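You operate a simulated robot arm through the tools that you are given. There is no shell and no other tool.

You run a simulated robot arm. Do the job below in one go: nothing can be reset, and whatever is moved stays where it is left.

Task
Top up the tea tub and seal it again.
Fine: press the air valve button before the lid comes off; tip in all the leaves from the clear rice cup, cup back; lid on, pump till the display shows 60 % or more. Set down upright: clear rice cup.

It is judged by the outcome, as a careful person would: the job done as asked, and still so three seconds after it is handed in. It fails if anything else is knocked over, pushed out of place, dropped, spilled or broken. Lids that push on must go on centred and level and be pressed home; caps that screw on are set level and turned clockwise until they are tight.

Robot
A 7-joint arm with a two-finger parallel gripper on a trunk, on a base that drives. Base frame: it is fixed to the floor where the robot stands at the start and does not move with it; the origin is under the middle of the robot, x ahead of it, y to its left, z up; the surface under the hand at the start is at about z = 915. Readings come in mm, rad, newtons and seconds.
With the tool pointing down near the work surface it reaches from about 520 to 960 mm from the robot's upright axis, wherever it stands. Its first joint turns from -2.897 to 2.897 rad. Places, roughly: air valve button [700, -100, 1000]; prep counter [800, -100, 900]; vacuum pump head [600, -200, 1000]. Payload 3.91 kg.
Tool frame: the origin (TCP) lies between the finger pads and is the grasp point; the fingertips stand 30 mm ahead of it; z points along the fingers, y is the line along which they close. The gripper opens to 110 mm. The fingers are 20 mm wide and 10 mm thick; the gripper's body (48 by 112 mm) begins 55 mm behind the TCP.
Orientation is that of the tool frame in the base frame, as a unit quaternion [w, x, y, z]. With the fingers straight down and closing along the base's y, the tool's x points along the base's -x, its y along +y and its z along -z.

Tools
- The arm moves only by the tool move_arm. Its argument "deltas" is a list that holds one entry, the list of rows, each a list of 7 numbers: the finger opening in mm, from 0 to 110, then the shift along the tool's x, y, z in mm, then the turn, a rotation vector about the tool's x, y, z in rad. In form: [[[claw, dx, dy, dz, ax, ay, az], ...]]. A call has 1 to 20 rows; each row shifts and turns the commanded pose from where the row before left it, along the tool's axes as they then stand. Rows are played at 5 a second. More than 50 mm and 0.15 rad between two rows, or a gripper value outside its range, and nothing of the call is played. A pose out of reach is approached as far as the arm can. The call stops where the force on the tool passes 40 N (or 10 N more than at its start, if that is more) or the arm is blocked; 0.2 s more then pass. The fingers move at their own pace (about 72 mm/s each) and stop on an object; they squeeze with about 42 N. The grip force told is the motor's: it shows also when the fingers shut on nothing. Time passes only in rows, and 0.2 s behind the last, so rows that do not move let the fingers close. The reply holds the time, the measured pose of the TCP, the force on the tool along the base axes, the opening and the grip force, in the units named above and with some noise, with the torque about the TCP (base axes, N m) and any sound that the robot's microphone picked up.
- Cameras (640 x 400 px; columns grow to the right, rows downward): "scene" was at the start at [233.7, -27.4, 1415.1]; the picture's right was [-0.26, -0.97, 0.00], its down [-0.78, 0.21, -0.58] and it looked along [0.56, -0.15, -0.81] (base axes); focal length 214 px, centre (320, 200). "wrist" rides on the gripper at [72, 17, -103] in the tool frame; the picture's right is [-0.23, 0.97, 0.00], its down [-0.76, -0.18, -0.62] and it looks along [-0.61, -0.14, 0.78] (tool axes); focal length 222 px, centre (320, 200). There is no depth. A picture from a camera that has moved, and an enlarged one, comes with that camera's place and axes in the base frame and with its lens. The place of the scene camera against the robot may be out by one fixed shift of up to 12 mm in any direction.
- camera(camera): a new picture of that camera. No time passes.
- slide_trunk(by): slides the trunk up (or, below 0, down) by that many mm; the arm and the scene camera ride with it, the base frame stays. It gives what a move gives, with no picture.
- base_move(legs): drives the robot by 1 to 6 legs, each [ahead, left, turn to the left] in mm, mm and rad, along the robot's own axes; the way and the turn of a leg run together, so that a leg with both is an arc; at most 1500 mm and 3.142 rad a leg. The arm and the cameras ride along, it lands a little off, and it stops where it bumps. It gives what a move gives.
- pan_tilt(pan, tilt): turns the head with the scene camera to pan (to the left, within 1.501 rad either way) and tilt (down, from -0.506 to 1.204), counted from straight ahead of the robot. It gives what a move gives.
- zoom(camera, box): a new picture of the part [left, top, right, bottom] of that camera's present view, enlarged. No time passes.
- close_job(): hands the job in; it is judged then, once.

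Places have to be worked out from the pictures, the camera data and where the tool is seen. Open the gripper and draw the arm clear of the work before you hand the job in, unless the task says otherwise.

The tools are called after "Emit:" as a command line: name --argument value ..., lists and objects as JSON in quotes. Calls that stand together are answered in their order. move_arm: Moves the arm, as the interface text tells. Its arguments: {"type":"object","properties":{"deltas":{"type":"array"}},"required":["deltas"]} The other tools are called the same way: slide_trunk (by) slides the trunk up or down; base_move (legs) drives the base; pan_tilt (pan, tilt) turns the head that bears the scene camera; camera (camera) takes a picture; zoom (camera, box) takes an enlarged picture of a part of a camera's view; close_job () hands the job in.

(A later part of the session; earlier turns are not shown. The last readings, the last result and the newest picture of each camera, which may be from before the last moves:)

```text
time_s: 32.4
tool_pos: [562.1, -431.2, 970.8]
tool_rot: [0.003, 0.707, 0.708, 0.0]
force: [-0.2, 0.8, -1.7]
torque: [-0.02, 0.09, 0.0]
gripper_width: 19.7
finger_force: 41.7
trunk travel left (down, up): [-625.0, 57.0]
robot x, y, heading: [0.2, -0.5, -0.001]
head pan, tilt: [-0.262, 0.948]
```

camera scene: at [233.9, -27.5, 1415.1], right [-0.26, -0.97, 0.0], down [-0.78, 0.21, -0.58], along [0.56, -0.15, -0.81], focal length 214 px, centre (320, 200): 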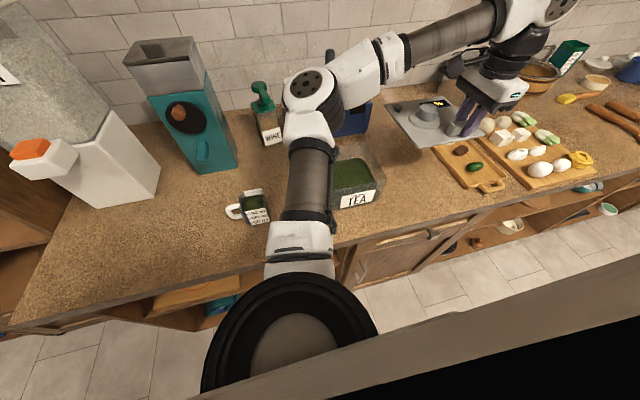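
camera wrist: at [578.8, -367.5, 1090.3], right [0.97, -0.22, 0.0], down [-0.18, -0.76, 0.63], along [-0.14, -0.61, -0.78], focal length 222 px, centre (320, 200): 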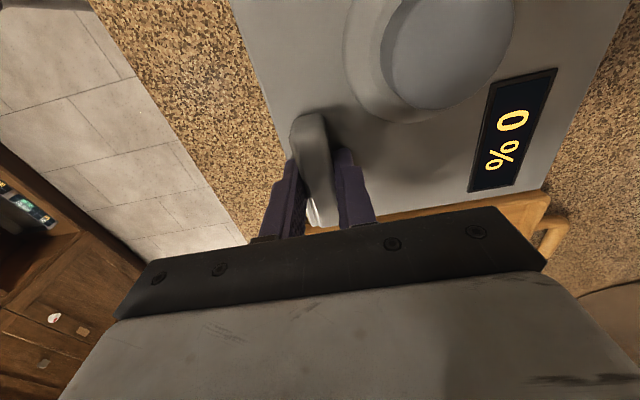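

Still no contact at 971; I'll keep lowering in 3 mm steps.

Emit:
move_arm --deltas '[[[0, 0, 0, 3, 0, 0, 0], [0, 0, 0, 0, 0, 0, 0]]]'

Emit:
move_arm --deltas '[[[0, 0, 0, 3, 0, 0, 0], [0, 0, 0, 0, 0, 0, 0]]]'

Emit:
move_arm --deltas '[[[0, 0, 0, 2, 0, 0, 0], [0, 0, 0, 0, 0, 0, 0]]]'

Emit:
zoom --camera "scene" --box '[320, 70, 520, 210]'

```text
time_s: 33.0
tool_pos: [562.2, -429.9, 969.2]
tool_rot: [0.002, 0.707, 0.707, 0.0]
force: [0.4, -0.4, -1.6]
torque: [-0.01, 0.06, -0.01]
gripper_width: 19.6
finger_force: 42.5
trunk travel left (down, up): [-625.0, 57.0]
robot x, y, heading: [0.6, 0.0, 0.001]
head pan, tilt: [-0.262, 0.948]
```

```text
time_s: 33.6
tool_pos: [562.6, -430.9, 965.8]
tool_rot: [0.002, 0.707, 0.707, 0.001]
force: [0.0, 0.5, -1.6]
torque: [-0.05, 0.08, 0.0]
gripper_width: 19.4
finger_force: 41.9
trunk travel left (down, up): [-625.0, 57.0]
robot x, y, heading: [3.2, -2.5, 0.004]
head pan, tilt: [-0.262, 0.948]
```

```text
time_s: 34.2
tool_pos: [561.4, -432.5, 964.8]
tool_rot: [0.004, 0.706, 0.708, 0.001]
force: [-0.6, 0.7, 0.5]
torque: [0.03, 0.04, -0.03]
gripper_width: 19.6
finger_force: 42.1
trunk travel left (down, up): [-625.0, 57.0]
robot x, y, heading: [1.9, 0.2, -0.002]
head pan, tilt: [-0.262, 0.948]
```

```text
2.86 times, centred on (420, 140) of scene
camera zoom: at [233.8, -27.4, 1415.1], right [-0.26, -0.97, 0.0], down [-0.78, 0.21, -0.58], along [0.56, -0.15, -0.81], focal length 613 px, centre (34, 371)
```

zoom: 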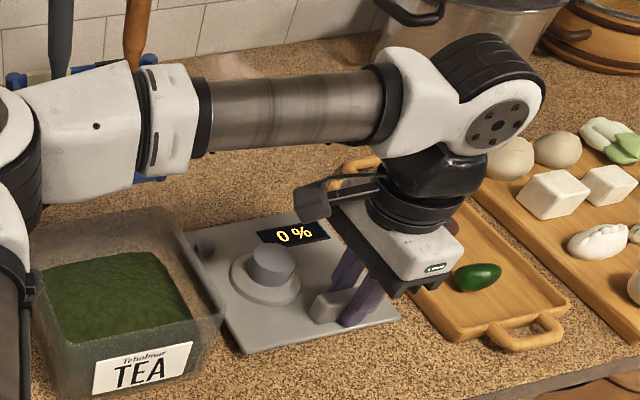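

Contact seems to begin at 965. One more small step to make sure it rests.

Emit:
move_arm --deltas '[[[0, 0, 0, 1.5, 0, 0, 0], [0, 0, 0, 0, 0, 0, 0]]]'

Emit:
move_arm --deltas '[[[0, 0, 0, 1, 0, 0, 0], [0, 0, 0, 0, 0, 0, 0]]]'

```text
time_s: 34.8
tool_pos: [561.8, -431.9, 963.8]
tool_rot: [0.004, 0.706, 0.708, 0.002]
force: [3.4, -1.6, 15.3]
torque: [1.0, -0.07, -0.12]
gripper_width: 19.5
finger_force: 41.7
trunk travel left (down, up): [-625.0, 57.0]
robot x, y, heading: [-0.8, 1.3, -0.0]
head pan, tilt: [-0.262, 0.948]
```

```text
time_s: 35.4
tool_pos: [561.2, -431.6, 964.0]
tool_rot: [0.005, 0.706, 0.708, 0.001]
force: [8.1, -6.0, 27.1]
torque: [0.94, -0.36, -0.21]
gripper_width: 19.6
finger_force: 41.6
trunk travel left (down, up): [-625.0, 57.0]
robot x, y, heading: [0.6, -1.2, -0.001]
head pan, tilt: [-0.262, 0.948]
```

The lid rests on the counter. I'll ease the force off, open the fingers and raise straight up.

Emit:
move_arm --deltas '[[[0, 0, 0, -2, 0, 0, 0], [20, 0, 0, 0, 0, 0, 0], [30, 0, 0, 0, 0, 0, 0], [44, 0, 0, 0, 0, 0, 0], [44, 0, 0, 0, 0, 0, 0], [44, 0, 0, -10, 0, 0, 0], [44, 0, 0, -30, 0, 0, 0], [44, 0, 0, -40, 0, 0, 0], [44, 0, 0, -50, 0, 0, 0], [44, 0, 0, -50, 0, 0, 0], [60, 0, 0, -50, 0, 0, 0], [80, 0, 0, 0, 0, 0, 0]]]'

Emit:
camera --camera "wrist"

Emit:
camera --camera "scene"

```text
time_s: 38.0
tool_pos: [559.5, -424.4, 1192.5]
tool_rot: [0.003, 0.705, 0.709, 0.0]
force: [0.3, 0.6, 0.6]
torque: [-0.02, -0.01, -0.05]
gripper_width: 80.0
finger_force: 0.1
out of reach, approached as far as the arm can: row 11
trunk travel left (down, up): [-625.0, 57.0]
robot x, y, heading: [-2.0, -5.0, 0.003]
head pan, tilt: [-0.262, 0.948]
```

```text
taken
camera wrist: at [576.4, -351.8, 1294.4], right [0.98, -0.22, 0.0], down [-0.18, -0.76, 0.63], along [-0.14, -0.61, -0.78], focal length 222 px, centre (320, 200)
```

wrist: 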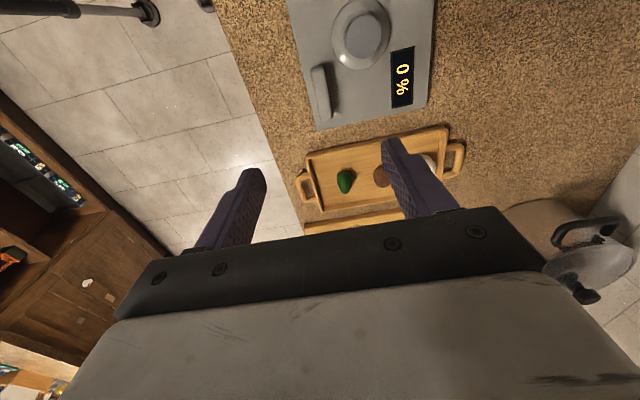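

```text
taken
camera scene: at [234.5, -27.8, 1414.9], right [-0.26, -0.97, 0.0], down [-0.78, 0.21, -0.58], along [0.56, -0.15, -0.81], focal length 214 px, centre (320, 200)
```

scene: 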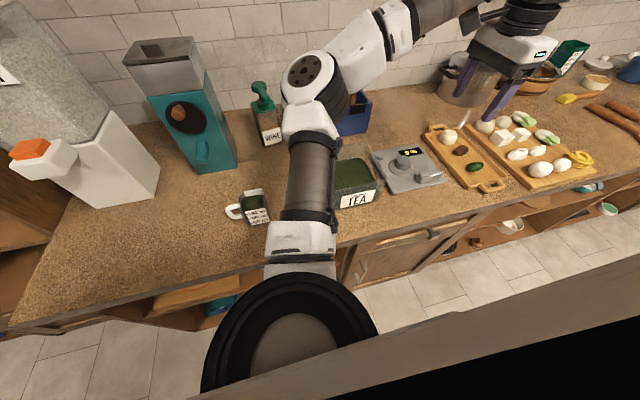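

The lid sits flat and clear of the boards, and the open tub shows leaves inside. Next is the cup: I'll bring the hand over at height to measure it with the wrist camera.

Emit:
move_arm --deltas '[[[80, 20, 0, 10, 0, 0, 0], [80, 40, 0, 0, 0, 0, 0], [80, 40, 0, 0, 0, 0, 0], [80, 40, 0, 0, 0, 0, 0], [80, 40, 0, 0, 0, 0, 0], [80, 40, 0, 0, 0, 0, 0], [80, 40, 0, 0, 0, 0, 0], [80, 40, 0, 0, 0, 0, 0], [80, 40, 0, 0, 0, 0, 0], [80, 40, 0, 0, 0, 0, 0], [80, 30, 0, 0, 0, 0, 0], [80, 20, 0, 0, 0, 0, 0], [80, 0, 0, 0, 0, 0, 0]]]'

Emit:
camera --camera "wrist"

Emit:
camera --camera "scene"

```text
time_s: 40.8
tool_pos: [472.9, -63.0, 1155.4]
tool_rot: [0.001, 0.705, 0.709, 0.0]
force: [-0.3, -0.2, 0.1]
torque: [-0.02, -0.03, 0.01]
gripper_width: 80.0
finger_force: 0.1
out of reach, approached as far as the arm can: row 7, 8, 9, 10, 11, 12
trunk travel left (down, up): [-625.0, 57.0]
robot x, y, heading: [1.1, -1.9, 0.001]
head pan, tilt: [-0.262, 0.948]
```

```text
taken
camera wrist: at [490.3, 9.3, 1258.8], right [0.97, -0.22, 0.0], down [-0.18, -0.76, 0.63], along [-0.14, -0.61, -0.78], focal length 222 px, centre (320, 200)
```

wrist: 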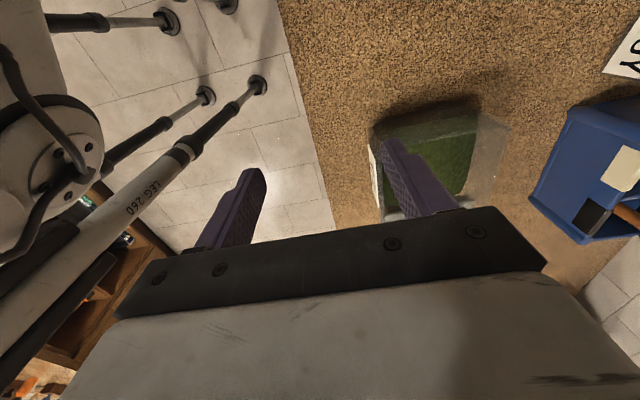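

```text
taken
camera scene: at [233.8, -27.6, 1415.1], right [-0.26, -0.97, 0.0], down [-0.78, 0.21, -0.58], along [0.56, -0.15, -0.81], focal length 214 px, centre (320, 200)
```

scene: 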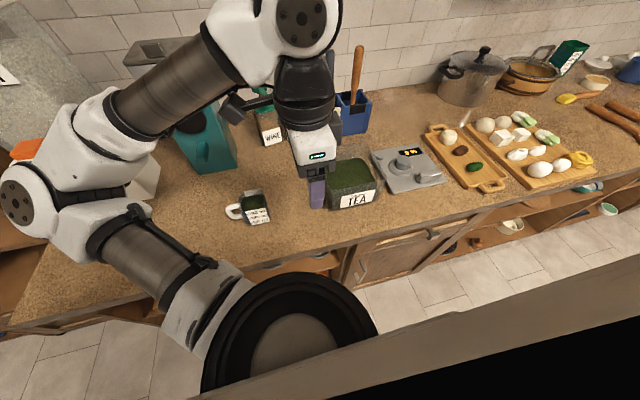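

The hand stopped short, limited by some joint at this height. I'll try a lower height to see whether this hand yaw is reachable nearer the cup.

Emit:
move_arm --deltas '[[[80, 0, 0, 30, 0, 0, 0], [80, 0, 20, 20, 0, 0, 0], [80, 15, 25, 0, 0, 0, 0], [80, 15, 25, 0, 0, 0, 0], [80, 15, 20, 0, 0, 0, 0], [80, 15, 0, 0, 0, 0, 0], [80, 0, 0, 0, 0, 0, 0]]]'

Emit:
camera --camera "wrist"

Emit:
camera --camera "scene"

```text
time_s: 42.4
tool_pos: [488.2, -67.0, 1100.3]
tool_rot: [0.003, 0.705, 0.709, 0.0]
force: [0.2, -0.6, 0.3]
torque: [0.0, 0.04, -0.01]
gripper_width: 80.1
finger_force: 0.0
out of reach, approached as far as the arm can: row 2, 3, 4, 5, 6
trunk travel left (down, up): [-625.0, 57.0]
robot x, y, heading: [-2.2, -3.3, 0.003]
head pan, tilt: [-0.262, 0.948]
```

```text
taken
camera wrist: at [505.3, 5.1, 1203.4], right [0.97, -0.22, 0.01], down [-0.18, -0.76, 0.62], along [-0.14, -0.61, -0.78], focal length 222 px, centre (320, 200)
```

wrist: 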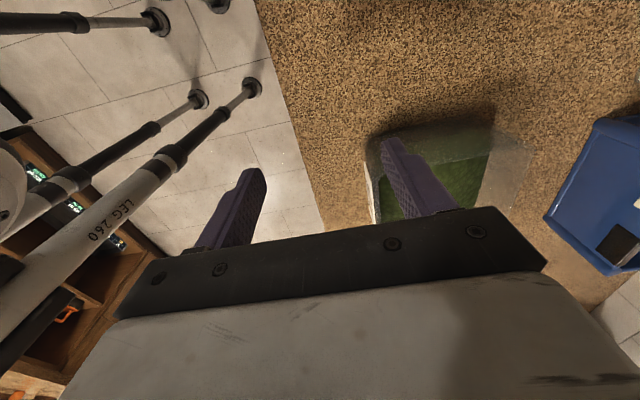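

```text
taken
camera scene: at [233.9, -27.6, 1415.1], right [-0.26, -0.97, 0.0], down [-0.78, 0.21, -0.58], along [0.56, -0.15, -0.81], focal length 214 px, centre (320, 200)
```

scene: 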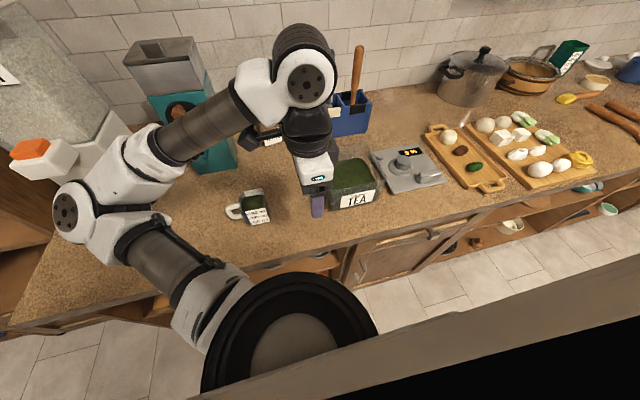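

The limit is the hand's yaw relative to the arm, so shifting the base left should help. First I'll look left with the head to see whether the way is free.

Emit:
pan_tilt --pan 1.2 --tilt 0.8

Emit:
camera --camera "scene"

Emit:
pan_tilt --pan 0.35 --tilt 0.9

Emit:
camera --camera "scene"

```text
time_s: 44.0
tool_pos: [487.4, -67.7, 1101.7]
tool_rot: [0.003, 0.705, 0.709, 0.001]
force: [0.1, 0.1, 0.5]
torque: [-0.05, 0.01, -0.01]
gripper_width: 79.9
finger_force: 0.0
trunk travel left (down, up): [-625.0, 57.0]
robot x, y, heading: [-2.2, 3.4, -0.004]
head pan, tilt: [1.201, 0.799]
```

```text
taken
camera scene: at [192.7, 66.5, 1426.5], right [0.93, -0.36, 0.0], down [-0.26, -0.67, -0.7], along [0.25, 0.65, -0.72], focal length 214 px, centre (320, 200)
```

scene: 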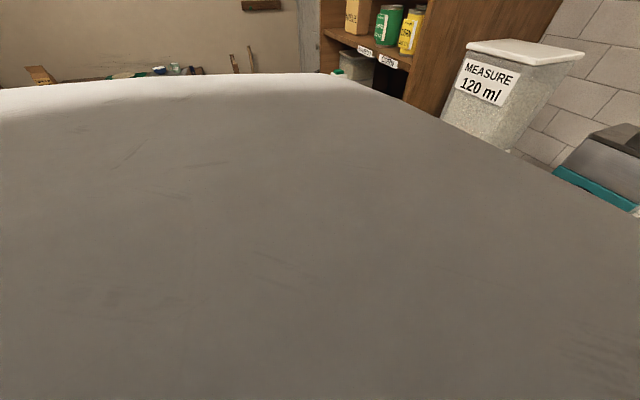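

```text
time_s: 45.1
tool_pos: [488.3, -67.2, 1100.1]
tool_rot: [0.004, 0.705, 0.709, 0.001]
force: [0.3, 0.0, 0.2]
torque: [0.0, -0.02, 0.0]
gripper_width: 80.1
finger_force: 0.1
trunk travel left (down, up): [-625.0, 57.0]
robot x, y, heading: [-3.2, -0.5, 0.001]
head pan, tilt: [0.351, 0.901]
```

```text
taken
camera scene: at [234.4, 17.3, 1418.6], right [0.34, -0.94, 0.0], down [-0.74, -0.27, -0.62], along [0.58, 0.21, -0.78], focal length 214 px, centre (320, 200)
```

scene: 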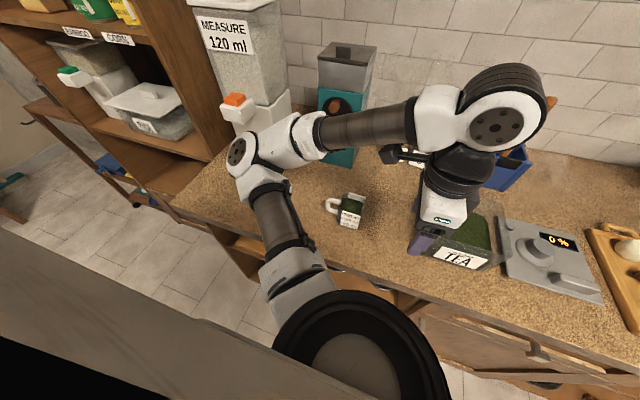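

The floor to the left is free. I'll first swing the hand back to the right so the elbow stays clear of the dispenser, then drive the base left.

Emit:
move_arm --deltas '[[[80, -20, 0, -20, 0, 0, 0], [80, -40, 0, -20, 0, 0, 0], [80, -40, 0, -10, 0, 0, 0], [80, -40, 0, 0, 0, 0, 0], [80, -40, 0, 0, 0, 0, 0], [80, -40, 0, 0, 0, 0, 0], [80, -40, 0, 0, 0, 0, 0], [80, -40, 0, 0, 0, 0, 0], [80, -40, 0, 0, 0, 0, 0], [80, -30, 0, 0, 0, 0, 0], [80, 0, 0, 0, 0, 0, 0]]]'

Emit:
camera --camera "scene"

```text
time_s: 47.5
tool_pos: [490.4, -434.0, 1147.7]
tool_rot: [0.002, 0.706, 0.708, 0.001]
force: [0.2, 0.1, 0.4]
torque: [0.0, 0.0, 0.02]
gripper_width: 80.2
finger_force: 0.0
trunk travel left (down, up): [-625.0, 57.0]
robot x, y, heading: [1.0, -1.7, 0.001]
head pan, tilt: [0.351, 0.901]
```

```text
taken
camera scene: at [234.5, 17.5, 1418.6], right [0.34, -0.94, 0.0], down [-0.74, -0.27, -0.62], along [0.58, 0.21, -0.78], focal length 214 px, centre (320, 200)
```

scene: 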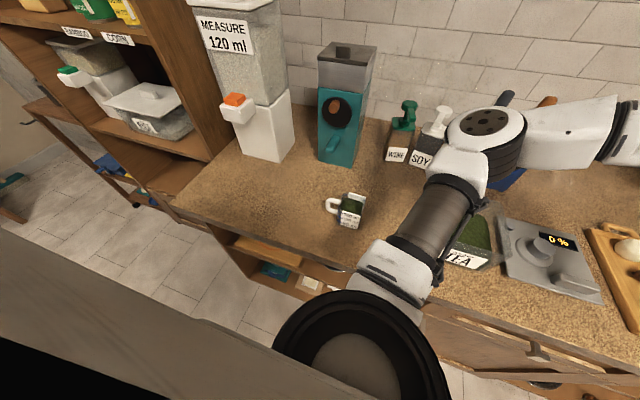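

The elbow will stay short of the grinder. I'll drive the base 280 mm to the left.

Emit:
base_move --legs '[[0, 280, 0]]'

Emit:
pan_tilt --pan -0.4 --tilt 0.95

Emit:
camera --camera "scene"

```text
time_s: 50.2
tool_pos: [489.9, -160.1, 1149.5]
tool_rot: [0.002, 0.707, 0.707, 0.0]
force: [-1.1, 0.1, -0.3]
torque: [0.0, 0.0, -0.02]
gripper_width: 80.0
finger_force: 0.0
trunk travel left (down, up): [-625.0, 57.0]
robot x, y, heading: [0.8, 275.5, 0.003]
head pan, tilt: [0.351, 0.901]
```

```text
time_s: 51.4
tool_pos: [491.3, -160.6, 1148.4]
tool_rot: [0.003, 0.707, 0.708, 0.0]
force: [0.5, 0.5, -0.5]
torque: [0.0, -0.03, -0.02]
gripper_width: 79.7
finger_force: 0.0
trunk travel left (down, up): [-625.0, 57.0]
robot x, y, heading: [1.9, 272.4, -0.006]
head pan, tilt: [-0.4, 0.949]
```

```text
taken
camera scene: at [230.6, 236.6, 1415.0], right [-0.39, -0.92, 0.0], down [-0.75, 0.32, -0.58], along [0.54, -0.23, -0.81], focal length 214 px, centre (320, 200)
```

scene: 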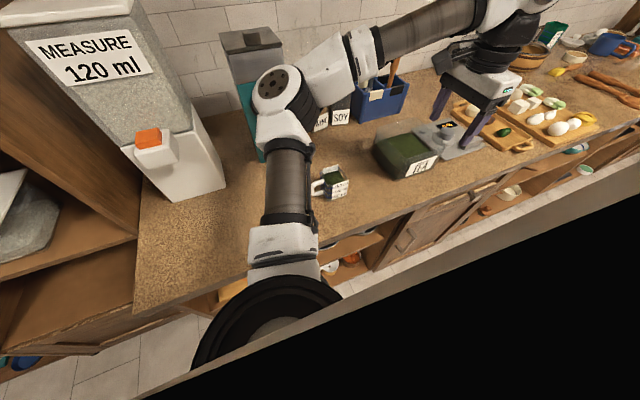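

The base is at y≈275. I'll move the hand to the right side of the cup and start tilting it to point left (+y) and down.

Emit:
move_arm --deltas '[[[80, 20, 20, 0, 0, 0, 0], [80, 20, 25, 0, 0, 0, 0], [80, 20, 25, 0, 0, 0, 0], [80, 20, 15, 0, 0, 0, 0], [80, 0, 0, 0, 0, 0.131, 0], [80, 0, 0, 0, 0, 0.131, 0], [80, 0, 0, 0, 0, 0.131, 0], [80, 0, 0, 0, 0, 0.131, 0], [80, 0, 0, 0, 0, 0.131, 0], [80, 0, 0, 0, 0, 0.131, 0], [80, 0, 0, 0, 0, 0.131, 0], [80, 0, 0, 0, 0, 0.131, 0], [80, 0, 0, 0, 0, 0, 0]]]'

Emit:
camera --camera "wrist"

Emit:
camera --camera "scene"

```text
time_s: 54.1
tool_pos: [480.5, -43.7, 1003.7]
tool_rot: [-0.35, 0.611, 0.615, 0.354]
force: [0.0, 0.6, -0.2]
torque: [-0.02, 0.01, 0.02]
gripper_width: 80.0
finger_force: 0.1
out of reach, approached as far as the arm can: row 5, 6, 7, 8, 9, 10, 11, 12
trunk travel left (down, up): [-625.0, 57.0]
robot x, y, heading: [2.8, 276.1, -0.003]
head pan, tilt: [-0.4, 0.949]
```

```text
taken
camera wrist: at [497.4, -97.2, 1117.8], right [0.98, -0.11, -0.19], down [-0.17, -0.92, -0.35], along [-0.14, 0.37, -0.92], focal length 222 px, centre (320, 200)
```

wrist: 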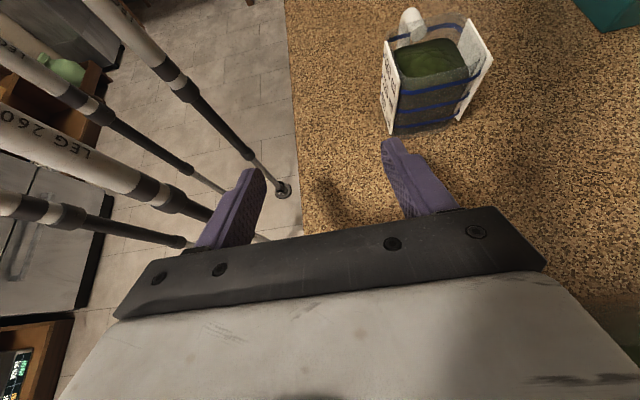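

```text
taken
camera scene: at [230.6, 236.8, 1415.0], right [-0.39, -0.92, 0.0], down [-0.75, 0.32, -0.58], along [0.54, -0.23, -0.81], focal length 214 px, centre (320, 200)
```

scene: 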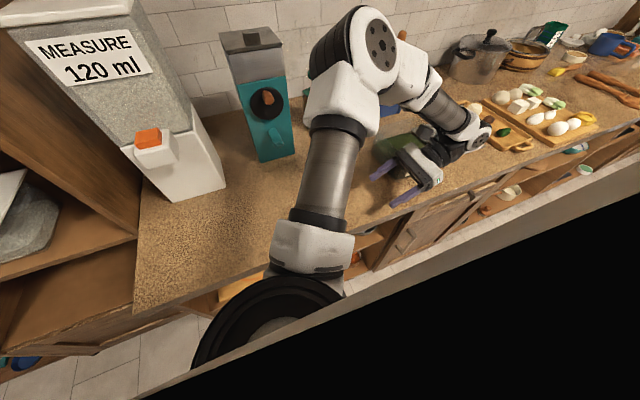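

The hand orientation was reached, but its position drifted to (480,−44,1004). I'll examine the cup from here and check that the tub wasn't touched.

Emit:
zoom --camera "wrist" --box '[350, 0, 520, 150]'

Emit:
zoom --camera "scene" --box '[340, 60, 540, 230]'

```text
2.67 times, centred on (435, 75) of wrist
camera zoom: at [497.4, -97.2, 1117.8], right [0.98, -0.11, -0.19], down [-0.17, -0.92, -0.35], along [-0.14, 0.37, -0.92], focal length 592 px, centre (13, 533)
```

zoom: 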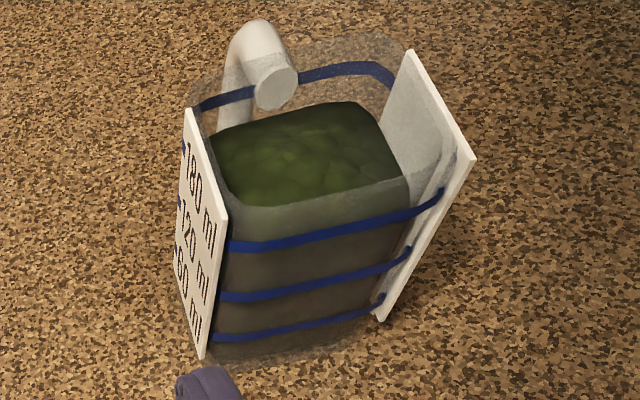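

```text
2.35 times, centred on (440, 145) of scene
camera zoom: at [230.6, 236.8, 1415.0], right [-0.39, -0.92, 0.0], down [-0.75, 0.32, -0.58], along [0.54, -0.23, -0.81], focal length 505 px, centre (38, 329)
```

zoom: 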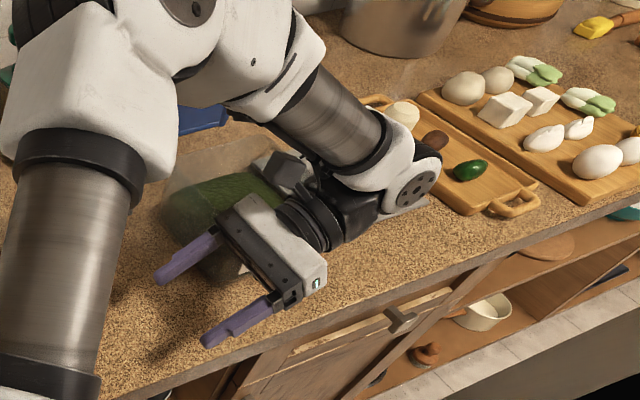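

The cup is an upright box about 63 mm wide (x 549–612, y ~36–97, rim z≈985), with leaves filling roughly the lower 3/4. This sideways pose is near the joint limits, so I'll undo the tilt and raise. The new plan is a vertical fingertip grasp with the opposite yaw (−90°).

Emit:
move_arm --deltas '[[[80, 0, 0, 0, 0, -0.131, 0], [80, 0, 0, 0, 0, -0.131, 0], [80, 0, 0, 0, 0, -0.131, 0], [80, 0, 0, 0, 0, -0.131, 0], [80, 0, 0, 0, 0, -0.131, 0], [80, 0, 0, 0, 0, -0.131, 0], [80, 0, 0, 0, 0, -0.131, 0], [80, 0, 0, 0, 0, -0.131, 0], [80, 0, 0, -40, 0, 0, 0], [80, 0, 0, -50, 0, 0, 0], [80, 0, 0, -50, 0, 0, 0], [80, 0, 0, 0, 0, 0, 0]]]'

Emit:
camera --camera "scene"

Emit:
camera --camera "wrist"

```text
time_s: 56.8
tool_pos: [475.9, -43.2, 1143.5]
tool_rot: [0.003, 0.706, 0.708, 0.0]
force: [0.8, -0.8, 0.1]
torque: [0.0, -0.02, 0.02]
gripper_width: 79.9
finger_force: 0.2
trunk travel left (down, up): [-625.0, 57.0]
robot x, y, heading: [-0.2, 272.2, -0.002]
head pan, tilt: [-0.4, 0.949]
```

```text
taken
camera scene: at [230.7, 236.6, 1414.9], right [-0.39, -0.92, 0.0], down [-0.75, 0.32, -0.58], along [0.54, -0.23, -0.81], focal length 214 px, centre (320, 200)
```

scene: 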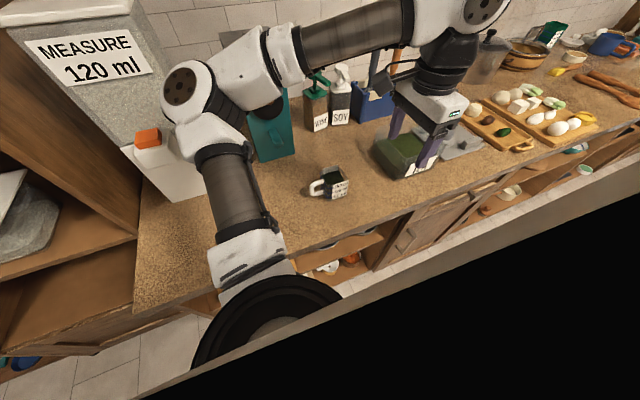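

```text
taken
camera wrist: at [494.6, 29.6, 1247.0], right [0.97, -0.23, 0.0], down [-0.18, -0.76, 0.63], along [-0.14, -0.61, -0.78], focal length 222 px, centre (320, 200)
```

wrist: 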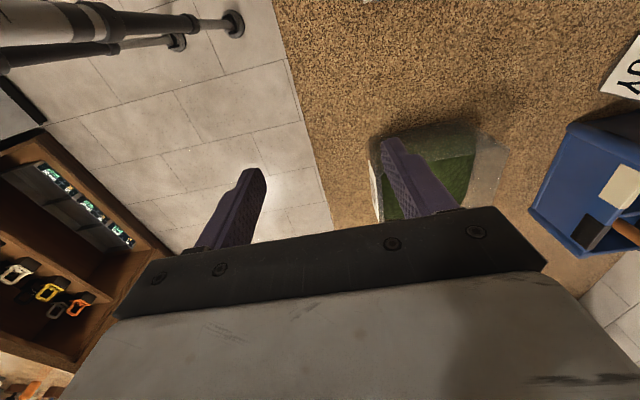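

All clear. I'll turn the hand back toward yaw 0 and on to −90°.

Emit:
move_arm --deltas '[[[80, 0, 0, 0, 0, 0, -0.14], [80, 0, 0, 0, 0, 0, -0.14], [80, 0, 0, 0, 0, 0, -0.14], [80, 0, 0, 0, 0, 0, -0.14], [80, 0, 0, 0, 0, 0, -0.14], [80, 0, 0, 0, 0, 0, -0.14], [80, 0, 0, 0, 0, 0, -0.14], [80, 0, 0, 0, 0, 0, -0.14], [80, 0, 0, 0, 0, 0, -0.14], [80, 0, 0, 0, 0, 0, -0.14], [80, 0, 0, 0, 0, 0, -0.1708], [80, 0, 0, 0, 0, 0, 0]]]'

```text
refused: row 11 steps farther than a row can; nothing moved
```

The last row was too large; I'll use twelve steps of 0.1309 instead.

Emit:
move_arm --deltas '[[[80, 0, 0, 0, 0, 0, -0.1309], [80, 0, 0, 0, 0, 0, -0.1309], [80, 0, 0, 0, 0, 0, -0.1309], [80, 0, 0, 0, 0, 0, -0.1309], [80, 0, 0, 0, 0, 0, -0.1309], [80, 0, 0, 0, 0, 0, -0.1309], [80, 0, 0, 0, 0, 0, -0.1309], [80, 0, 0, 0, 0, 0, -0.1309], [80, 0, 0, 0, 0, 0, -0.1309], [80, 0, 0, 0, 0, 0, -0.1309], [80, 0, 0, 0, 0, 0, -0.1309], [80, 0, 0, 0, 0, 0, -0.1309], [80, 0, 0, 0, 0, 0, 0]]]'

Emit:
camera --camera "scene"

Emit:
camera --camera "wrist"

```text
time_s: 59.5
tool_pos: [478.8, -43.8, 1144.2]
tool_rot: [0.002, -0.002, 1.0, -0.002]
force: [0.2, -0.2, -0.7]
torque: [0.0, -0.01, -0.01]
gripper_width: 80.0
finger_force: 0.1
trunk travel left (down, up): [-625.0, 57.0]
robot x, y, heading: [2.5, 273.6, -0.003]
head pan, tilt: [-0.4, 0.949]
```

```text
taken
camera scene: at [230.6, 236.5, 1415.0], right [-0.39, -0.92, 0.0], down [-0.75, 0.32, -0.58], along [0.54, -0.23, -0.81], focal length 214 px, centre (320, 200)
```

scene: 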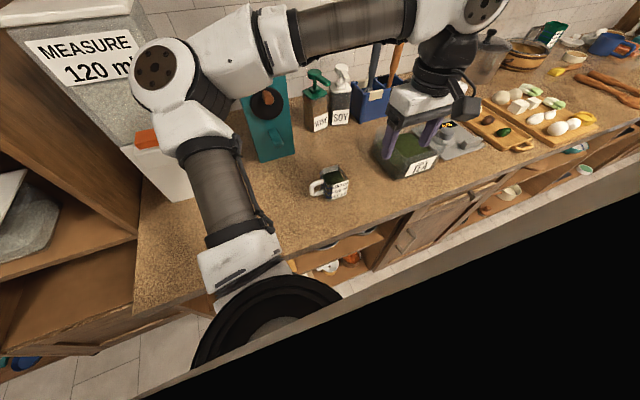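

```text
taken
camera wrist: at [407.0, -25.9, 1246.5], right [0.22, 0.97, 0.0], down [0.76, -0.17, 0.63], along [0.61, -0.14, -0.78], focal length 222 px, centre (320, 200)
```

wrist: 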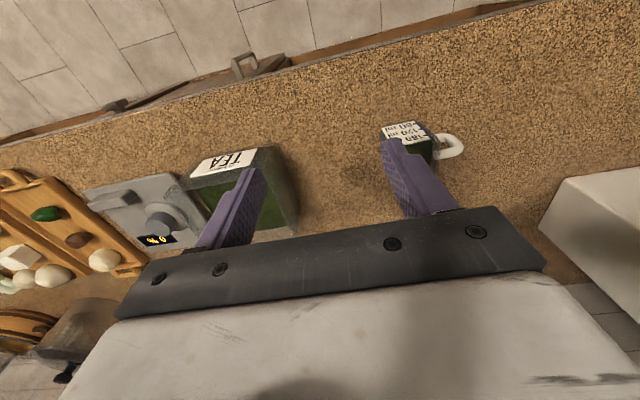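

The elbow is getting close to the dispenser, so I'll shift the base back right by 170 mm, with the hand high enough to pass over the tub.

Emit:
base_move --legs '[[0, -170, 0]]'

Emit:
move_arm --deltas '[[[80, 0, 0, 0, 0, 0, -0.1309], [80, 0, 0, 0, 0, 0, -0.1309], [80, 0, 0, 0, 0, 0, -0.1309], [80, 0, 0, 0, 0, 0, -0.1309], [80, 0, 0, 0, 0, 0, -0.1309], [80, 0, 0, 0, 0, 0, -0.1309], [80, 0, 0, 0, 0, 0, -0.1309], [80, 0, 0, 0, 0, 0, -0.1309], [80, 0, 0, 0, 0, 0, -0.1309], [80, 0, 0, 0, 0, 0, -0.1309], [80, 0, 0, 0, 0, 0, -0.1309], [80, 0, 0, 0, 0, 0, -0.1309], [80, 0, 0, 0, 0, 0, 0]]]'

Emit:
camera --camera "scene"

Emit:
camera --camera "wrist"

```text
time_s: 61.5
tool_pos: [478.2, -207.7, 1144.7]
tool_rot: [0.002, -0.001, 1.0, -0.001]
force: [-0.1, 0.1, 0.8]
torque: [0.02, 0.01, -0.01]
gripper_width: 80.2
finger_force: 0.1
trunk travel left (down, up): [-625.0, 57.0]
robot x, y, heading: [-0.9, 105.4, -0.001]
head pan, tilt: [-0.4, 0.949]
```

```text
time_s: 64.3
tool_pos: [479.4, -206.6, 1143.4]
tool_rot: [0.0, 0.709, -0.705, 0.002]
force: [-0.4, -0.6, 0.2]
torque: [0.0, 0.01, 0.0]
gripper_width: 80.0
finger_force: 0.1
trunk travel left (down, up): [-625.0, 57.0]
robot x, y, heading: [1.0, 108.2, -0.0]
head pan, tilt: [-0.4, 0.949]
```

```text
taken
camera scene: at [230.5, 71.4, 1415.0], right [-0.39, -0.92, 0.0], down [-0.75, 0.32, -0.58], along [0.54, -0.23, -0.81], focal length 214 px, centre (320, 200)
```

scene: 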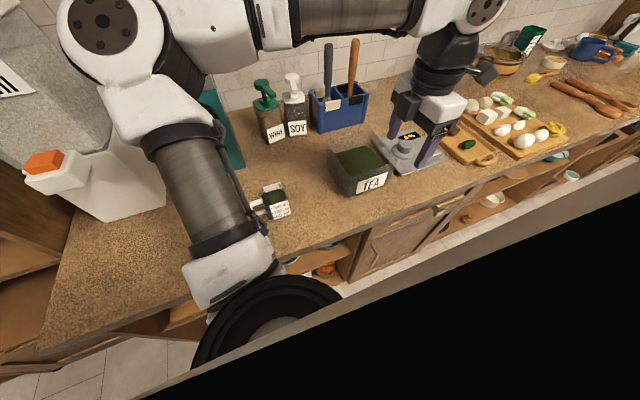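

```text
taken
camera wrist: at [462.9, -279.9, 1246.2], right [-0.97, 0.22, 0.0], down [0.17, 0.76, 0.62], along [0.14, 0.6, -0.78], focal length 222 px, centre (320, 200)
```

wrist: 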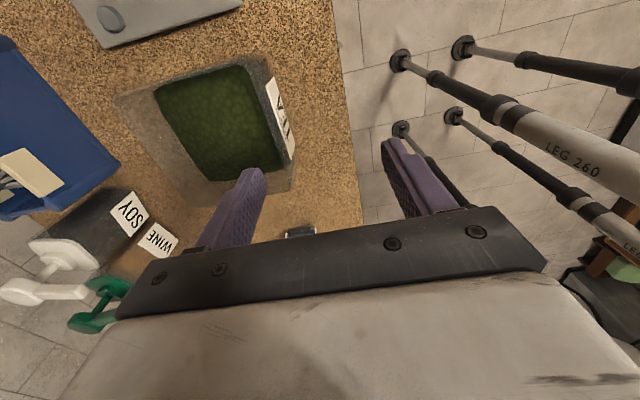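

Yaw −90° works. Before taking the cup I'll rehearse the pouring tilt with the empty hand above the tub, in small chunks.

Emit:
move_arm --deltas '[[[80, 0, -30, -6, 0, 0, 0], [80, 0, -35, -6, 0, 0, 0], [80, 0, -35, -5, 0, 0, 0], [80, 0, -32, 0, 0, 0, 0], [80, 0, 0, 0, 0, 0.131, 0], [80, 0, 0, 0, 0, 0.131, 0], [80, 0, 0, 0, 0, 0.131, 0], [80, 0, 0, 0, 0, 0.131, 0], [80, 0, 0, 0, 0, 0, 0]]]'

Emit:
camera --camera "scene"

```text
time_s: 66.3
tool_pos: [611.4, -209.1, 1161.6]
tool_rot: [0.183, 0.683, -0.682, 0.187]
force: [-0.7, -0.7, -0.4]
torque: [0.02, 0.02, -0.01]
gripper_width: 79.9
finger_force: 0.0
trunk travel left (down, up): [-625.0, 57.0]
robot x, y, heading: [4.5, 106.5, -0.002]
head pan, tilt: [-0.4, 0.949]
```

```text
taken
camera scene: at [230.4, 71.2, 1415.0], right [-0.39, -0.92, 0.0], down [-0.75, 0.32, -0.58], along [0.54, -0.23, -0.81], focal length 214 px, centre (320, 200)
```

scene: 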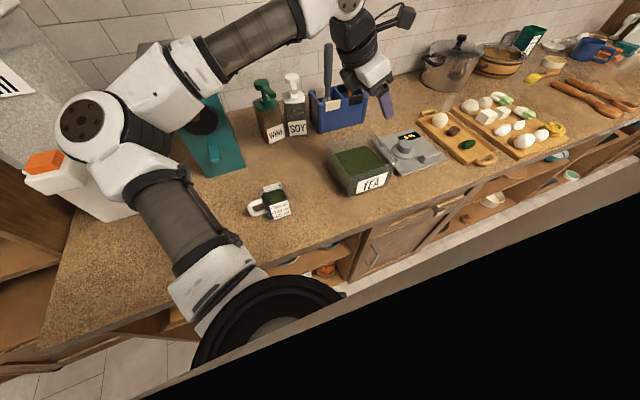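

30° is fine. I'll continue the rehearsal to about 90°.

Emit:
move_arm --deltas '[[[80, 0, 0, 0, 0, 0.131, 0], [80, 0, 0, 0, 0, 0.131, 0], [80, 0, 0, 0, 0, 0.131, 0], [80, 0, 0, 0, 0, 0.131, 0], [80, 0, 0, 0, 0, 0, 0]]]'

Emit:
move_arm --deltas '[[[80, 0, 0, 0, 0, 0.131, 0], [80, 0, 0, 0, 0, 0.131, 0], [80, 0, 0, 0, 0, 0.131, 0], [80, 0, 0, 0, 0, 0.131, 0], [80, 0, 0, 0, 0, 0, 0]]]'

Emit:
camera --camera "scene"

```text
time_s: 67.5
tool_pos: [610.4, -207.4, 1162.9]
tool_rot: [-0.354, -0.611, 0.612, -0.357]
force: [0.9, 0.4, -0.4]
torque: [0.03, -0.02, -0.02]
gripper_width: 79.8
finger_force: 0.1
trunk travel left (down, up): [-625.0, 57.0]
robot x, y, heading: [-0.8, 108.6, 0.003]
head pan, tilt: [-0.4, 0.949]
```

```text
time_s: 68.7
tool_pos: [611.9, -207.9, 1161.7]
tool_rot: [0.5, 0.498, -0.499, 0.503]
force: [0.3, 0.4, 0.3]
torque: [-0.01, 0.0, 0.01]
gripper_width: 80.3
finger_force: 0.1
trunk travel left (down, up): [-625.0, 57.0]
robot x, y, heading: [2.5, 103.1, -0.004]
head pan, tilt: [-0.4, 0.949]
```

```text
taken
camera scene: at [230.4, 71.4, 1415.0], right [-0.39, -0.92, 0.0], down [-0.75, 0.32, -0.58], along [0.54, -0.23, -0.81], focal length 214 px, centre (320, 200)
```

scene: 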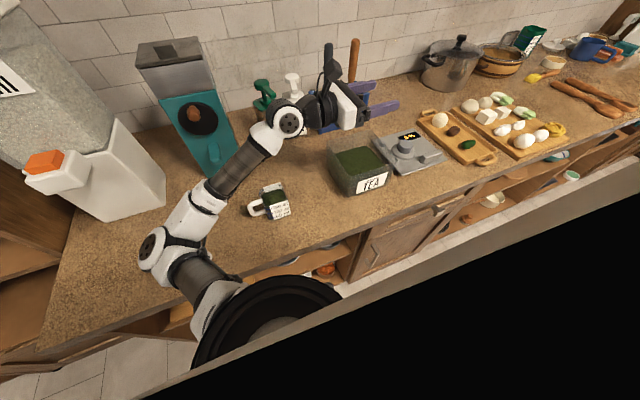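

Horizontal pointing right is no problem. I'll go on to about 130°.

Emit:
move_arm --deltas '[[[80, 0, 0, 0, 0, 0.131, 0], [80, 0, 0, 0, 0, 0.131, 0], [80, 0, 0, 0, 0, 0.131, 0], [80, 0, 0, 0, 0, 0, 0]]]'

Emit:
move_arm --deltas '[[[80, 0, 0, 0, 0, 0.131, 0], [80, 0, 0, 0, 0, 0.131, 0], [80, 0, 0, 0, 0, 0, 0]]]'

Emit:
camera --camera "scene"

```text
time_s: 69.3
tool_pos: [598.7, -205.0, 1190.0]
tool_rot: [0.477, 0.412, -0.515, 0.582]
force: [0.4, -0.9, 0.6]
torque: [-0.02, 0.01, -0.03]
gripper_width: 80.0
finger_force: 0.1
trunk travel left (down, up): [-625.0, 57.0]
robot x, y, heading: [1.9, 105.2, 0.011]
head pan, tilt: [-0.4, 0.949]
stopped in row 3: the arm was blocked; the commanded pose is now the measured one
```

```text
time_s: 69.9
tool_pos: [592.3, -197.4, 1219.5]
tool_rot: [0.444, 0.338, -0.543, 0.627]
force: [0.5, -0.9, 0.1]
torque: [-0.01, -0.02, -0.04]
gripper_width: 79.8
finger_force: 0.0
trunk travel left (down, up): [-625.0, 57.0]
robot x, y, heading: [4.1, 115.6, 0.02]
head pan, tilt: [-0.4, 0.949]
stopped in row 2: the arm was blocked; the commanded pose is now the measured one
```

```text
taken
camera scene: at [215.0, 76.5, 1418.2], right [-0.37, -0.93, -0.01], down [-0.75, 0.3, -0.59], along [0.55, -0.21, -0.81], focal length 214 px, centre (320, 200)
```

scene: 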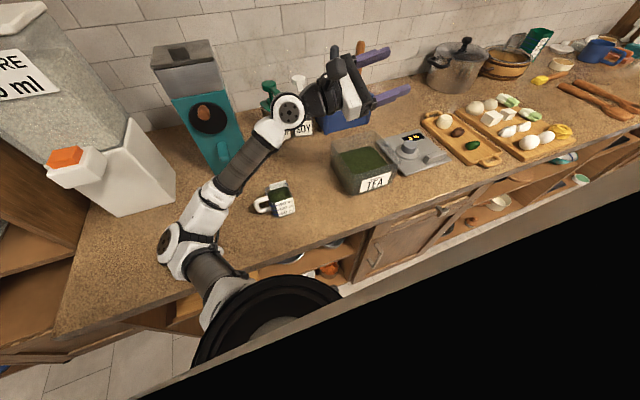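

The arm got blocked near 105–110°: the elbow seems to have come down on the counter edge and nudged the robot. I'll back out of the tilt at once.

Emit:
move_arm --deltas '[[[80, 0, 0, 0, 0, -0.131, 0], [80, 0, 0, 0, 0, -0.131, 0], [80, 0, 0, 0, 0, -0.131, 0], [80, 0, 0, 0, 0, 0, 0]]]'

Emit:
camera --camera "scene"

Emit:
camera --camera "wrist"

```text
time_s: 70.9
tool_pos: [604.4, -198.1, 1208.2]
tool_rot: [-0.346, -0.454, 0.614, -0.545]
force: [-0.2, 0.0, 0.2]
torque: [0.02, -0.01, -0.05]
gripper_width: 79.8
finger_force: 0.1
trunk travel left (down, up): [-625.0, 57.0]
robot x, y, heading: [2.6, 113.0, 0.015]
head pan, tilt: [-0.4, 0.949]
```

```text
taken
camera scene: at [233.1, 81.4, 1414.7], right [-0.37, -0.93, 0.0], down [-0.76, 0.3, -0.58], along [0.54, -0.22, -0.81], focal length 214 px, centre (320, 200)
```

scene: 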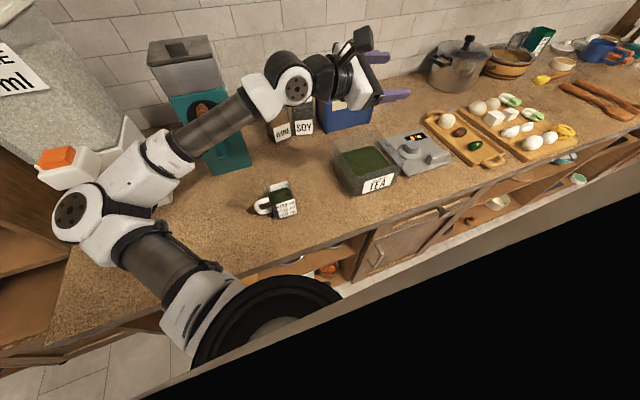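

```text
taken
camera wrist: at [557.2, -110.4, 1286.6], right [-0.83, 0.04, -0.56], down [0.39, 0.75, -0.53], along [0.4, -0.66, -0.64], focal length 222 px, centre (320, 200)
```

wrist: 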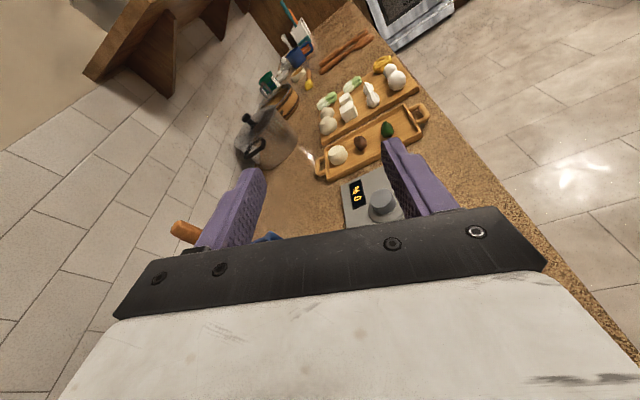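

I'm out of the block and nothing on the counter looks disturbed. I'll raise the trunk fully so that the elbow has more room, then straighten the hand's orientation.

Emit:
slide_trunk --by 56

Emit:
move_arm --deltas '[[[80, 0, 0, 0, -0.0131, 0.0593, -0.1205], [80, 0, 0, 0, -0.0131, 0.0593, -0.1205], [80, 0, 0, 0, -0.0131, 0.0593, -0.1205], [80, 0, 0, 0, 0, 0, 0]]]'

Emit:
camera --camera "scene"

```text
time_s: 71.9
tool_pos: [604.3, -197.8, 1266.6]
tool_rot: [-0.347, -0.453, 0.614, -0.545]
force: [-0.2, -0.4, 0.8]
torque: [0.0, -0.03, -0.01]
gripper_width: 80.1
finger_force: 0.0
trunk travel left (down, up): [-681.0, 1.0]
robot x, y, heading: [1.2, 109.9, 0.02]
head pan, tilt: [-0.4, 0.949]
```

```text
time_s: 72.9
tool_pos: [604.2, -198.0, 1265.9]
tool_rot: [0.5, 0.499, -0.5, 0.501]
force: [0.0, -0.1, -0.6]
torque: [0.03, -0.02, 0.05]
gripper_width: 79.8
finger_force: 0.0
trunk travel left (down, up): [-681.0, 1.0]
robot x, y, heading: [-2.5, 109.5, 0.02]
head pan, tilt: [-0.4, 0.949]
```

```text
taken
camera scene: at [232.1, 81.3, 1471.0], right [-0.37, -0.93, 0.0], down [-0.75, 0.3, -0.58], along [0.54, -0.22, -0.81], focal length 214 px, centre (320, 200)
```

scene: 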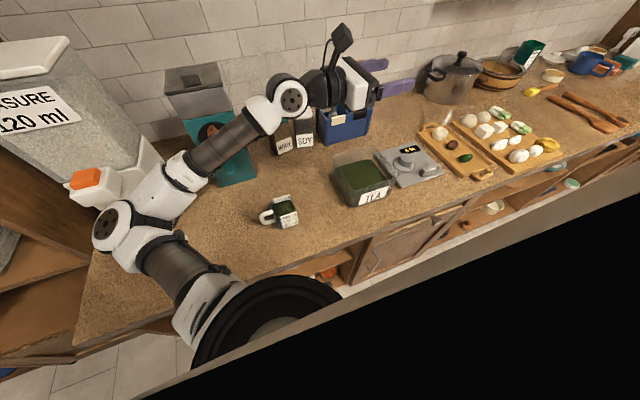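

The orientation is back to pointing right and horizontal. I'll lower to a likely pour height to see that the elbow stays clear with the raised trunk.

Emit:
move_arm --deltas '[[[80, -30, 0, 0, 0, 0, 0], [80, -30, 0, 0, 0, 0, 0], [80, -30, 0, 0, 0, 0, 0], [80, -25, 0, 0, 0, 0, 0], [80, 0, 0, 0, 0, 0, 0]]]'

Emit:
camera --camera "scene"

Emit:
camera --camera "wrist"

```text
time_s: 74.1
tool_pos: [603.2, -199.6, 1149.2]
tool_rot: [-0.5, -0.499, 0.501, -0.5]
force: [0.8, -0.5, 0.1]
torque: [-0.02, -0.01, 0.01]
gripper_width: 80.1
finger_force: 0.0
trunk travel left (down, up): [-681.0, 1.0]
robot x, y, heading: [2.7, 113.2, 0.02]
head pan, tilt: [-0.4, 0.949]
```

```text
taken
camera scene: at [232.1, 81.3, 1471.0], right [-0.37, -0.93, 0.0], down [-0.75, 0.3, -0.58], along [0.54, -0.22, -0.81], focal length 214 px, centre (320, 200)
```

scene: 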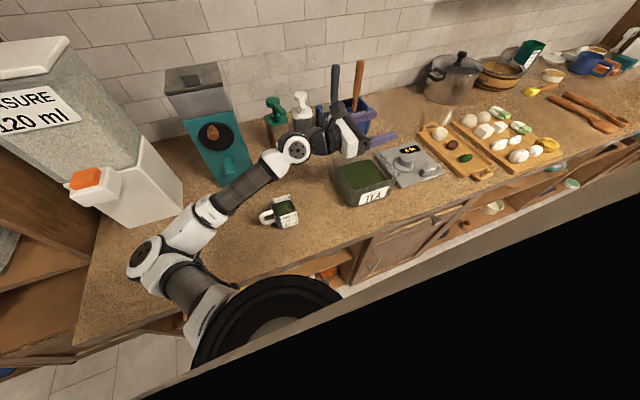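

```text
taken
camera wrist: at [587.4, -96.8, 1221.0], right [-0.97, 0.0, -0.23], down [0.18, 0.62, -0.76], along [0.14, -0.78, -0.61], focal length 222 px, centre (320, 200)
```

wrist: 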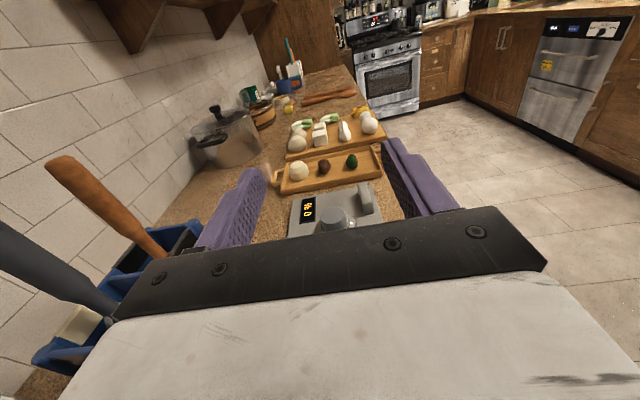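

The elbow stays clear now and this horizontal pose is good for pouring. Plan: grasp the cup with the hand leaning 40° in from the tub side, so that at this horizontal hand pose the cup is tilted 130°. I'll go back to vertical and over to the cup.

Emit:
move_arm --deltas '[[[85, 0, 0, 0, 0, -0.1309, 0], [85, 0, 0, 0, 0, -0.1309, 0], [85, 0, 0, 0, 0, -0.1309, 0], [85, 0, 0, 0, 0, -0.1309, 0], [85, 0, 0, 0, 0, -0.1309, 0], [85, 0, 0, 0, 0, -0.1309, 0], [85, 0, 0, 0, 0, -0.1309, 0], [85, 0, 0, 0, 0, -0.1309, 0], [85, 0, 0, 0, 0, -0.1309, 0], [85, 0, 0, 0, 0, -0.1309, 0], [85, 0, 0, 0, 0, -0.1309, 0], [85, 0, 0, 0, 0, -0.1309, 0], [85, 0, 0, 0, 0, 0, 0]]]'

Emit:
move_arm --deltas '[[[85, -30, 4, 0, 0, 0, 0], [85, -35, 4, 0, 0, 0, 0], [85, -35, 4, 0, 0, 0, 0], [85, -35, 4, 0, 0, 0, 0], [85, -30, 4, 0, 0, 0, 0], [85, -16, 3, 0, 0, 0, 0], [85, 0, 0, 0, 0, 0, 0]]]'

Emit:
camera --camera "scene"

Emit:
camera --camera "wrist"

```text
time_s: 76.9
tool_pos: [603.2, -196.8, 1150.6]
tool_rot: [0.001, -0.707, 0.707, 0.0]
force: [-0.7, 0.2, 0.6]
torque: [-0.01, 0.01, 0.01]
gripper_width: 85.3
finger_force: 0.0
trunk travel left (down, up): [-681.0, 1.0]
robot x, y, heading: [2.1, 111.5, 0.022]
head pan, tilt: [-0.4, 0.949]
```

```text
time_s: 78.5
tool_pos: [582.2, -17.9, 1152.2]
tool_rot: [0.0, -0.707, 0.707, -0.001]
force: [0.3, -0.4, 0.7]
torque: [-0.01, -0.01, 0.02]
gripper_width: 84.9
finger_force: 0.1
trunk travel left (down, up): [-681.0, 1.0]
robot x, y, heading: [-0.2, 110.8, 0.021]
head pan, tilt: [-0.4, 0.949]
```

```text
taken
camera scene: at [232.3, 81.2, 1471.0], right [-0.37, -0.93, 0.0], down [-0.75, 0.3, -0.58], along [0.54, -0.22, -0.81], focal length 214 px, centre (320, 200)
```

scene: 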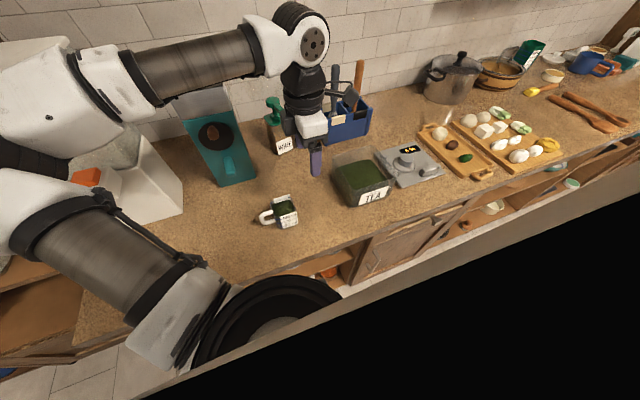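

```text
taken
camera wrist: at [565.9, -91.0, 1254.7], right [-0.97, 0.23, 0.0], down [0.18, 0.76, 0.62], along [0.14, 0.61, -0.78], focal length 222 px, centre (320, 200)
```

wrist: 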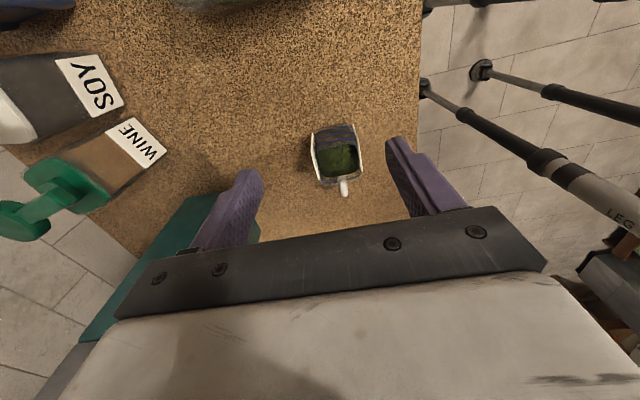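

The cup is well in view between the fingers. I'll zoom to refine its position.

Emit:
zoom --camera "wrist" --box '[280, 100, 400, 210]'

```text
3.64 times, centred on (340, 155) of wrist
camera zoom: at [565.9, -91.0, 1254.7], right [-0.97, 0.23, 0.0], down [0.18, 0.76, 0.62], along [0.14, 0.61, -0.78], focal length 808 px, centre (247, 364)
```

zoom: 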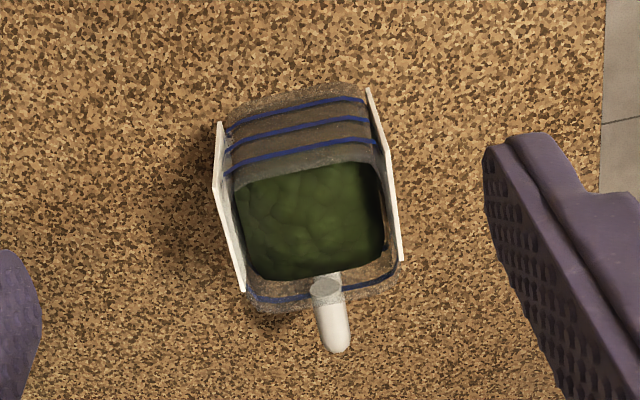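

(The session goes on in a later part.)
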